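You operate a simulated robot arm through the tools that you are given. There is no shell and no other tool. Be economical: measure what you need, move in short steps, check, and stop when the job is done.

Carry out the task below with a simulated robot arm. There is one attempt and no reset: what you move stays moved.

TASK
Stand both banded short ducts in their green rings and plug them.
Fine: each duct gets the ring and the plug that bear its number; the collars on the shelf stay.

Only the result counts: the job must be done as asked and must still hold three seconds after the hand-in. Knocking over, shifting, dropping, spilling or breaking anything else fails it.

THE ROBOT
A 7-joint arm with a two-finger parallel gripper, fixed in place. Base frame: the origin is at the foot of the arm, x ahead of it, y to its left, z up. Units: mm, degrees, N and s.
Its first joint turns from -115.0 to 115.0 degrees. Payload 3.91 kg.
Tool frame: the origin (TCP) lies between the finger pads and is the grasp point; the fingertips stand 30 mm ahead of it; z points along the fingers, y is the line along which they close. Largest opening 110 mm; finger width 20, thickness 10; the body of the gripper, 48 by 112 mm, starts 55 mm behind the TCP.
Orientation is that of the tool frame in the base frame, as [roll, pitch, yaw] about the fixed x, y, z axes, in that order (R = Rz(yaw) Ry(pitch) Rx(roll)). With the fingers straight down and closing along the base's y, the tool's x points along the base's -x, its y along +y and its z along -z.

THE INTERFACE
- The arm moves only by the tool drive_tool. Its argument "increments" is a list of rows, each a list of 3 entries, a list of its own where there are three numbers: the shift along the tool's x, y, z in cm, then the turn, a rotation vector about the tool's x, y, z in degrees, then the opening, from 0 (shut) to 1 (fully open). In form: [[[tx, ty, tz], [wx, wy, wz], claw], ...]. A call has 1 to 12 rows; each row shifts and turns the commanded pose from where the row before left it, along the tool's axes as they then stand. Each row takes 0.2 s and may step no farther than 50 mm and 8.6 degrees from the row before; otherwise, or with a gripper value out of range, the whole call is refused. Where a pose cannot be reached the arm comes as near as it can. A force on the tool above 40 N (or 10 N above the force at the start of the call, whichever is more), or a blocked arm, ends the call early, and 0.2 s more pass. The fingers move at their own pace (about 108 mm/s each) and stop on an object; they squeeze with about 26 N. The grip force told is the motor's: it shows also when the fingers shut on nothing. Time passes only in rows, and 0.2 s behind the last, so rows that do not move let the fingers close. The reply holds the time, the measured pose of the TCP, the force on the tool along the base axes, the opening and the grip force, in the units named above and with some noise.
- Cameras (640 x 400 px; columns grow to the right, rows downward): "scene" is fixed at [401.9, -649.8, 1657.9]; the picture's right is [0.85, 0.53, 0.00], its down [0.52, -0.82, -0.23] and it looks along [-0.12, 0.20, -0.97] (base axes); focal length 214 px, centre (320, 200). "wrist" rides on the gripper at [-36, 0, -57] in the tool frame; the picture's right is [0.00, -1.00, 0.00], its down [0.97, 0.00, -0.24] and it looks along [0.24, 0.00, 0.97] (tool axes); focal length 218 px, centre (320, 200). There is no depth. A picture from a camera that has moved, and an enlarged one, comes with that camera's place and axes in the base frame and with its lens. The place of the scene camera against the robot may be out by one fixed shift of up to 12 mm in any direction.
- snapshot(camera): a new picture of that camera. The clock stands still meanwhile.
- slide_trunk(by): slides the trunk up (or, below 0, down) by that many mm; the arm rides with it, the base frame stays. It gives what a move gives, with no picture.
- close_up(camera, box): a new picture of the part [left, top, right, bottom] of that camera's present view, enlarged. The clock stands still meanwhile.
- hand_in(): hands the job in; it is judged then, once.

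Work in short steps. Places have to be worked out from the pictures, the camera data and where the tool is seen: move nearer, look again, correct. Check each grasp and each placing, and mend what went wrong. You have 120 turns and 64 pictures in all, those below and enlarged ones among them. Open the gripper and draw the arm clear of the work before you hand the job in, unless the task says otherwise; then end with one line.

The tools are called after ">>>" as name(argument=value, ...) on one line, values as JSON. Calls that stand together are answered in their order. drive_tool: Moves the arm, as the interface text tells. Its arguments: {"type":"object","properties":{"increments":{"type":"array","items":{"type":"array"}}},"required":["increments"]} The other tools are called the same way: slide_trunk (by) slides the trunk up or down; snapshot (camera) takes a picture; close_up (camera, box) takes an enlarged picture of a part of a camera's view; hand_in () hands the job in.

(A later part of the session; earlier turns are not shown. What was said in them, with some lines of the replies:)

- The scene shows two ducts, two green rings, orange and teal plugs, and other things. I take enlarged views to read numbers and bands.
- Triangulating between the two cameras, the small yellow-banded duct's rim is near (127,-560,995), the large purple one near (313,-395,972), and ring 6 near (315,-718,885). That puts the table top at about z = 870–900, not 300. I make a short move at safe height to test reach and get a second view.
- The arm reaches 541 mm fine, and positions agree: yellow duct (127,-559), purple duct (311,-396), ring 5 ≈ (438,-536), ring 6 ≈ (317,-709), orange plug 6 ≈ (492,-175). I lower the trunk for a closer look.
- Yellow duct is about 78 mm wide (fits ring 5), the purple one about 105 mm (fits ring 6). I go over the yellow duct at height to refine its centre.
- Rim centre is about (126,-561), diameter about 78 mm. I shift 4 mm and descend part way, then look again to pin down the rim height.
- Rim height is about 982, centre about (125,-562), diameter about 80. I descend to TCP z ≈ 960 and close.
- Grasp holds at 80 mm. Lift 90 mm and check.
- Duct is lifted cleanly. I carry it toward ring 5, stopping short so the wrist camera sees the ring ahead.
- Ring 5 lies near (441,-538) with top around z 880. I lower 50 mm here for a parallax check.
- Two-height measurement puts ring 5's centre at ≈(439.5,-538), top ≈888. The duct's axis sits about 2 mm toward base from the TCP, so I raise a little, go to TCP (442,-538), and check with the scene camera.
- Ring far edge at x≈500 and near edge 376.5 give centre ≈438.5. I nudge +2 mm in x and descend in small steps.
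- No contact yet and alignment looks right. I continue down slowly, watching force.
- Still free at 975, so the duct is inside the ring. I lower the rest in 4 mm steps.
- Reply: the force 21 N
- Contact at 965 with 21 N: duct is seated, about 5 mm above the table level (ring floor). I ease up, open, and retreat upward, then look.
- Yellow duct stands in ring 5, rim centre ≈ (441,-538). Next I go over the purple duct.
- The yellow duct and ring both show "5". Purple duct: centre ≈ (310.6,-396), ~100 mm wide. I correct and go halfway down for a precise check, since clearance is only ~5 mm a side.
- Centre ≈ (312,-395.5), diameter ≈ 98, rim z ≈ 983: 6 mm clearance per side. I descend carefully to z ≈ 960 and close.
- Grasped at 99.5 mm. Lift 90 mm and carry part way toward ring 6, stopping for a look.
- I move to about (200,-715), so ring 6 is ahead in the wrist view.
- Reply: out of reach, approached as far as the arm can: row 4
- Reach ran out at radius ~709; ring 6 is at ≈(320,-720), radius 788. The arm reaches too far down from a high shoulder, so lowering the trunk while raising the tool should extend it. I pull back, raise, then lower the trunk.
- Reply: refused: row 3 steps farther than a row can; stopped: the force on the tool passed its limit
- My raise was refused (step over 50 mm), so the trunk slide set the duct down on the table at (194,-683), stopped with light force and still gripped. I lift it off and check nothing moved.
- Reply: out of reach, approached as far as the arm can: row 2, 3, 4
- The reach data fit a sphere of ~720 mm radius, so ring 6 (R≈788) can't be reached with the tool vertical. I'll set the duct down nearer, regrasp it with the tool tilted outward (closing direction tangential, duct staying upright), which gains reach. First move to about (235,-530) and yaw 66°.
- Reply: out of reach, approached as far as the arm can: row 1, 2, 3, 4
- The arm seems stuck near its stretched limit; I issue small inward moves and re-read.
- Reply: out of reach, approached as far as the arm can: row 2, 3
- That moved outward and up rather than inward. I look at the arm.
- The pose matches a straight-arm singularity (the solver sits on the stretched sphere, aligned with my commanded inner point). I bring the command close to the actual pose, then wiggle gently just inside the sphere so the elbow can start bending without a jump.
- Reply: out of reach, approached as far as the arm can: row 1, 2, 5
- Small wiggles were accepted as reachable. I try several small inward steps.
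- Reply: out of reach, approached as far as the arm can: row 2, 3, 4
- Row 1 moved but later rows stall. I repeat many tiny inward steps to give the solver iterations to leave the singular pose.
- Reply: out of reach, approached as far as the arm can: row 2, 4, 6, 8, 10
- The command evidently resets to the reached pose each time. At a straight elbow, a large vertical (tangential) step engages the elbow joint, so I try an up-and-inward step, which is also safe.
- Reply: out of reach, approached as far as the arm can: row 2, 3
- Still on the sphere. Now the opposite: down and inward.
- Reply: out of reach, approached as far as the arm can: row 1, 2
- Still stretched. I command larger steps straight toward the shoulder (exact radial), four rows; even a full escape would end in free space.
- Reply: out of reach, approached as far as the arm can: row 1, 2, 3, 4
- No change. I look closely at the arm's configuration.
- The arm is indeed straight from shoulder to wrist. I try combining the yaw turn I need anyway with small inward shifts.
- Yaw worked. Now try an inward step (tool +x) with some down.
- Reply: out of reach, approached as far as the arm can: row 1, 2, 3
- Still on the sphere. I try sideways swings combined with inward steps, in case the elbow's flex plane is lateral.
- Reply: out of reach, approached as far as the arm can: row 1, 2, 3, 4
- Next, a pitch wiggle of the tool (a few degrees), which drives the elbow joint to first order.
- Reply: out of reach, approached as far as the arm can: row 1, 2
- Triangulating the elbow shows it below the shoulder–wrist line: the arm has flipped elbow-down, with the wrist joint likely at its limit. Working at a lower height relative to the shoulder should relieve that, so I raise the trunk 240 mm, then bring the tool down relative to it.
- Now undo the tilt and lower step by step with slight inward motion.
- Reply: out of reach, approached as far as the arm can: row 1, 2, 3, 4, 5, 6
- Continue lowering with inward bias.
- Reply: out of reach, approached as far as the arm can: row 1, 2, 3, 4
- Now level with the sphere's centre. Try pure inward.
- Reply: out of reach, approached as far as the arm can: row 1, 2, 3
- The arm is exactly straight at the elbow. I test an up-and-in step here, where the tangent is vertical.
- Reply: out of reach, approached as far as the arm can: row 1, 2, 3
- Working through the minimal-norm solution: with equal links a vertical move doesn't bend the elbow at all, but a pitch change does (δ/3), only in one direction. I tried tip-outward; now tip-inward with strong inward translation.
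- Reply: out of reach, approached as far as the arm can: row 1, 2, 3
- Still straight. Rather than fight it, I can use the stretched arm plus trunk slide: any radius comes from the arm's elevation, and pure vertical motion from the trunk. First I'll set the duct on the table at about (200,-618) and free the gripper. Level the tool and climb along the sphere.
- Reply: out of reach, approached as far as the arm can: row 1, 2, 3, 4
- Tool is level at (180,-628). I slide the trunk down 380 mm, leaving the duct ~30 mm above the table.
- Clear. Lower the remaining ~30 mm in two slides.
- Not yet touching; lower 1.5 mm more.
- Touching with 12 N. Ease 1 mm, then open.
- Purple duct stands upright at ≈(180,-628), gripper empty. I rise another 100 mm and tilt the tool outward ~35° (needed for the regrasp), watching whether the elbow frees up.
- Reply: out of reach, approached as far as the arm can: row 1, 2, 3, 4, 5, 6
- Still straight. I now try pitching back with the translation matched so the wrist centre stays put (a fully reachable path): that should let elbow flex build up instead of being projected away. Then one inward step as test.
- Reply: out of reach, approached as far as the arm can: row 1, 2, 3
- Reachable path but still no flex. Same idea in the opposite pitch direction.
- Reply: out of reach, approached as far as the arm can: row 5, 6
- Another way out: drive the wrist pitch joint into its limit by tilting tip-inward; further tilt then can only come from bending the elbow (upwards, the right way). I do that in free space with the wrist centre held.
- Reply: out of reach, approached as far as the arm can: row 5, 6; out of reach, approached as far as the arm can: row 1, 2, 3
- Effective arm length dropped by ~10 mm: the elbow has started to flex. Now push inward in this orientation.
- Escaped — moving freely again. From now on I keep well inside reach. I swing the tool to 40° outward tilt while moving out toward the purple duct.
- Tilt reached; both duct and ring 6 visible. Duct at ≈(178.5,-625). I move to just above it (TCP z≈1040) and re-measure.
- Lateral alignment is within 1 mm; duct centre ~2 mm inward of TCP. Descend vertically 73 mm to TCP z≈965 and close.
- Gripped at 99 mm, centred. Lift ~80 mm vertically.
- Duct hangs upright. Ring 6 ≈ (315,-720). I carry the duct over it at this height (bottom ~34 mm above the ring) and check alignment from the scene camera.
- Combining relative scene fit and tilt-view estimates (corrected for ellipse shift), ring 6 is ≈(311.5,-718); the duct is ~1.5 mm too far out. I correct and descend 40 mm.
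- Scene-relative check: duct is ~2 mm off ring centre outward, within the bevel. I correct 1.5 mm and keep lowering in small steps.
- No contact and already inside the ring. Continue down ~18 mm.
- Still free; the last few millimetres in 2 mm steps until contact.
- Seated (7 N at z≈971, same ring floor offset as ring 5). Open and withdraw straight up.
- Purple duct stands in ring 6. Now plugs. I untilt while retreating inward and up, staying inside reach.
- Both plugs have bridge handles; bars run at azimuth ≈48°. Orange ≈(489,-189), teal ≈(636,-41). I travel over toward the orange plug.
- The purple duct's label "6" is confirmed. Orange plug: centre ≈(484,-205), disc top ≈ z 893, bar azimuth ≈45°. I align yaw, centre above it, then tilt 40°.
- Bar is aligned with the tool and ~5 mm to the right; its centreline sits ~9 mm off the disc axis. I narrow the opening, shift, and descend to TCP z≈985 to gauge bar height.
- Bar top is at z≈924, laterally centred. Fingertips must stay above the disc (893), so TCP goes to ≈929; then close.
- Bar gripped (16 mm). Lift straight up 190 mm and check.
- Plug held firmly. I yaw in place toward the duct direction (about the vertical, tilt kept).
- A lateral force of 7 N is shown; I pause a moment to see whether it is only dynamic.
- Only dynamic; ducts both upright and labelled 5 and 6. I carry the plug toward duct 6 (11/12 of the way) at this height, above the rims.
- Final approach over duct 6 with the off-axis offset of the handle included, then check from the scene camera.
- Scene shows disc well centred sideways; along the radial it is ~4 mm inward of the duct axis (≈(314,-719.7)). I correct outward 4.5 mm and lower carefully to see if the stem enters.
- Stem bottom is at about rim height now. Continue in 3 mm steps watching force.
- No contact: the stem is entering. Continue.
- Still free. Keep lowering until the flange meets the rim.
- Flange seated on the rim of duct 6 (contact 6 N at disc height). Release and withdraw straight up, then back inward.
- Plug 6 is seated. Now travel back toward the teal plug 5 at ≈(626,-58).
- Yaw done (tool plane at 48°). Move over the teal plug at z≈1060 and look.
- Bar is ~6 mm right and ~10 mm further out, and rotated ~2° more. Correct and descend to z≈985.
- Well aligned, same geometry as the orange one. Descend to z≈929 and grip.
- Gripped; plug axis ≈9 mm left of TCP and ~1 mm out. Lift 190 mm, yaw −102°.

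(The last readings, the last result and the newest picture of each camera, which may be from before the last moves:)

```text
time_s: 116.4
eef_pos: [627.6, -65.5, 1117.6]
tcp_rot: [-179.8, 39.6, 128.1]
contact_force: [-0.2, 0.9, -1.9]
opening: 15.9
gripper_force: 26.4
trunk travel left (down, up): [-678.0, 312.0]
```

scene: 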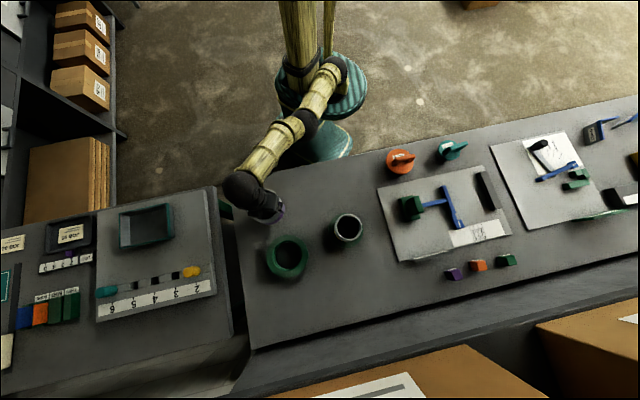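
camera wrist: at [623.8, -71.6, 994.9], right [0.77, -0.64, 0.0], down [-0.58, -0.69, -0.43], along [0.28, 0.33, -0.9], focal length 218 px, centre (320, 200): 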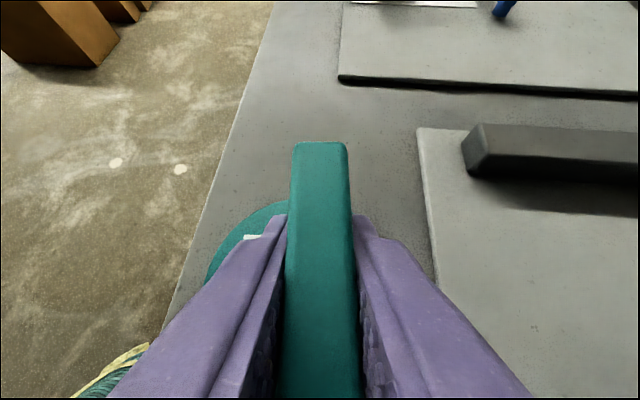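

Plug held, yaw 128°. Carry it to over duct 5 (TCP target ≈(430.7,-543.2)).

>>> drive_tool(increments=[[[-1.64, -3.75, 1.35], [0, 0, 0], 0], [[-1.64, -3.75, 1.35], [0, 0, 0], 0], [[-1.64, -3.75, 1.35], [0, 0, 0], 0], [[-1.64, -3.75, 1.35], [0, 0, 0], 0], [[-1.64, -3.75, 1.35], [0, 0, 0], 0], [[-1.64, -3.75, 1.35], [0, 0, 0], 0], [[-1.64, -3.75, 1.35], [0, 0, 0], 0], [[-1.64, -3.75, 1.35], [0, 0, 0], 0], [[-1.64, -3.75, 1.35], [0, 0, 0], 0], [[-1.64, -3.75, 1.35], [0, 0, 0], 0], [[-1.64, -3.75, 1.35], [0, 0, 0], 0], [[-1.64, -3.75, 1.35], [0, 0, 0], 0]])

>>> drive_tool(increments=[[[0, 0, 0], [0, 0, 0], 0], [[0, 0, 0], [0, 0, 0], 0]])

>>> close_up(camera="scene", box=[300, 195, 390, 265])

```text
time_s: 119.0
eef_pos: [431.5, -542.3, 1121.3]
tcp_rot: [-179.8, 39.4, 128.0]
contact_force: [0.1, -0.8, -2.7]
opening: 16.0
gripper_force: 26.1
trunk travel left (down, up): [-678.0, 312.0]
```

```text
time_s: 119.6
eef_pos: [431.8, -540.7, 1120.7]
tcp_rot: [-179.9, 39.5, 128.1]
contact_force: [-0.5, -0.6, -1.8]
opening: 15.7
gripper_force: 25.7
trunk travel left (down, up): [-678.0, 312.0]
```

```text
5.71 times, centred on (345, 230) of scene
camera zoom: at [401.9, -649.8, 1657.9], right [0.85, 0.53, 0.0], down [0.52, -0.82, -0.23], along [-0.12, 0.2, -0.97], focal length 1226 px, centre (177, 29)
```

zoom: 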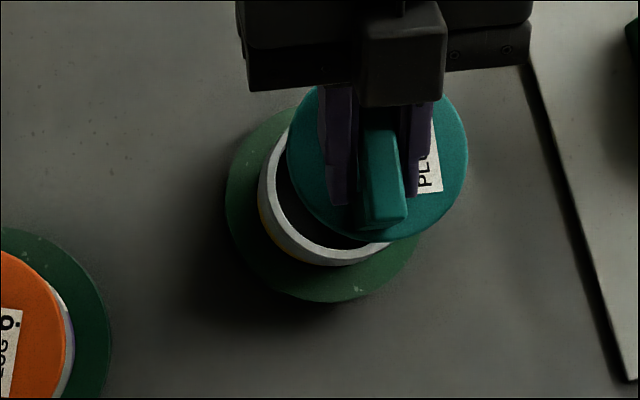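

Sideways match is within 1 mm; slightly inward. I shift 2 mm outward, and lower in steps.

>>> drive_tool(increments=[[[0.8, -0.13, 1.29], [0, 0, 0], 0], [[0.96, 0, 1.16], [0, 0, 0], 0], [[0.51, 0, 0.62], [0, 0, 0], 0], [[0.19, 0, 0.23], [0, 0, 0], 0], [[0.19, 0, 0.23], [0, 0, 0], 0], [[0, 0, 0], [0, 0, 0], 0]])

```text
time_s: 121.0
eef_pos: [432.6, -543.7, 1076.5]
tcp_rot: [-179.8, 39.5, 128.0]
contact_force: [0.3, -0.6, -2.7]
opening: 16.0
gripper_force: 25.7
trunk travel left (down, up): [-678.0, 312.0]
```

>>> drive_tool(increments=[[[0.19, -0.05, 0.23], [0, 0, 0], 0], [[0.19, -0.05, 0.23], [0, 0, 0], 0], [[0.19, 0, 0.23], [0, 0, 0], 0], [[0.19, 0, 0.23], [0, 0, 0], 0], [[0, 0, 0], [0, 0, 0], 0]])

```text
time_s: 122.2
eef_pos: [431.0, -545.8, 1064.7]
tcp_rot: [-179.7, 39.5, 128.2]
contact_force: [0.8, -0.3, -1.4]
opening: 16.0
gripper_force: 26.2
trunk travel left (down, up): [-678.0, 312.0]
```

The stem is below rim level with no contact. Continue down.

>>> drive_tool(increments=[[[0.26, 0, 0.31], [0, 0, 0], 0], [[0.26, 0, 0.31], [0, 0, 0], 0], [[0.26, 0, 0.31], [0, 0, 0], 0], [[0.26, 0, 0.31], [0, 0, 0], 0], [[0.26, 0, 0.31], [0, 0, 0], 0], [[0.26, 0, 0.31], [0, 0, 0], 0], [[0, 0, 0], [0, 0, 0], 0]])

```text
time_s: 123.8
eef_pos: [429.9, -543.7, 1040.9]
tcp_rot: [-179.9, 39.5, 128.2]
contact_force: [0.4, -0.4, -2.6]
opening: 15.9
gripper_force: 25.9
trunk travel left (down, up): [-678.0, 312.0]
```

>>> drive_tool(increments=[[[0.19, 0, 0.23], [0, 0, 0], 0], [[0.19, 0, 0.23], [0, 0, 0], 0], [[0.13, 0, 0.15], [0, 0, 0], 0], [[0.1, 0, 0.12], [0, 0, 0], 0], [[0, 0, 0], [0, 0, 0], 0]])

```text
time_s: 125.0
eef_pos: [430.1, -544.8, 1030.6]
tcp_rot: [-179.9, 39.5, 128.2]
contact_force: [0.1, 0.1, -2.7]
opening: 15.9
gripper_force: 25.9
trunk travel left (down, up): [-678.0, 312.0]
```

>>> drive_tool(increments=[[[0.1, 0, 0.12], [0, 0, 0], 0], [[0.1, 0, 0.12], [0, 0, 0], 0], [[0, 0, 0], [0, 0, 0], 0]])

```text
time_s: 125.8
eef_pos: [430.2, -545.4, 1029.0]
tcp_rot: [-179.7, 39.6, 128.0]
contact_force: [0.2, 0.4, 4.6]
opening: 16.3
gripper_force: 25.6
trunk travel left (down, up): [-678.0, 312.0]
```

Flange seated at the same height as plug 6 (1029, ~5 N). Release and withdraw straight up, then inward.

>>> drive_tool(increments=[[[0, 0, 0], [0, 0, 0], 0.3], [[0, 0, 0], [0, 0, 0], 0.5], [[0, 0, 0], [0, 0, 0], 0.5], [[-1.28, 0, -1.53], [0, 0, 0], 0.5], [[-2.3, 0, -2.7], [0, 0, 0], 0.5], [[-1.9, 0, -2.3], [0, 0, 0], 0.5], [[1, 0, -4.5], [0, 0, 0], 0.5], [[1, 0, -4.5], [0, 0, 0], 0.5], [[1, 0, -4.5], [0, 0, 0], 0.5]])

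>>> snapshot(camera="wrist")

>>> close_up(camera="scene", box=[225, 140, 465, 290])

```text
time_s: 127.8
eef_pos: [365.3, -456.2, 1199.1]
tcp_rot: [-179.9, 39.7, 128.1]
contact_force: [-0.4, 0.2, 0.4]
opening: 55.2
gripper_force: 0.0
trunk travel left (down, up): [-678.0, 312.0]
```

```text
6 pictures are left
camera wrist: at [360.0, -450.9, 1267.2], right [-0.79, -0.62, 0.0], down [-0.56, 0.71, -0.43], along [0.27, -0.34, -0.9], focal length 218 px, centre (320, 200)
```

wrist: 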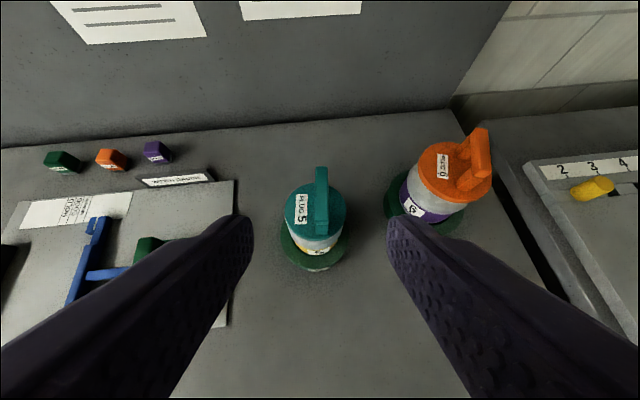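

```text
2.67 times, centred on (345, 215) of scene
camera zoom: at [401.9, -649.8, 1657.9], right [0.85, 0.53, 0.0], down [0.52, -0.82, -0.23], along [-0.12, 0.2, -0.97], focal length 572 px, centre (253, 160)
```

zoom: 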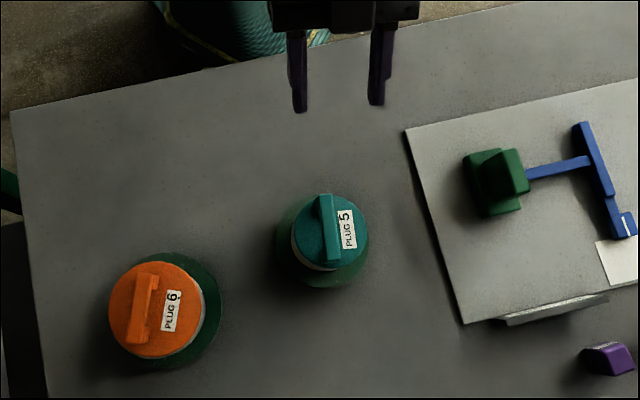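

Both ducts stand in their numbered rings with matching plugs seated, nothing else disturbed. Open the gripper fully, then hand in.

>>> drive_tool(increments=[[[0.5, 0, -3], [0, 0, 0], 1], [[0, 0, 0], [0, 0, 0], 1], [[0, 0, 0], [0, 0, 0], 1]])

>>> hand_in()

```text
time_s: 128.6
eef_pos: [348.7, -441.7, 1218.4]
tcp_rot: [-179.8, 39.5, 128.1]
contact_force: [0.1, 0.1, -0.3]
opening: 110.1
gripper_force: 0.2
trunk travel left (down, up): [-678.0, 312.0]
```

```text
The job is handed in.
```

Job handed in: ducts 5 and 6 stand in rings 5 and 6, each closed with the plug of its number; the shelf collars were not touched, and the gripper is open and the arm clear of the work.
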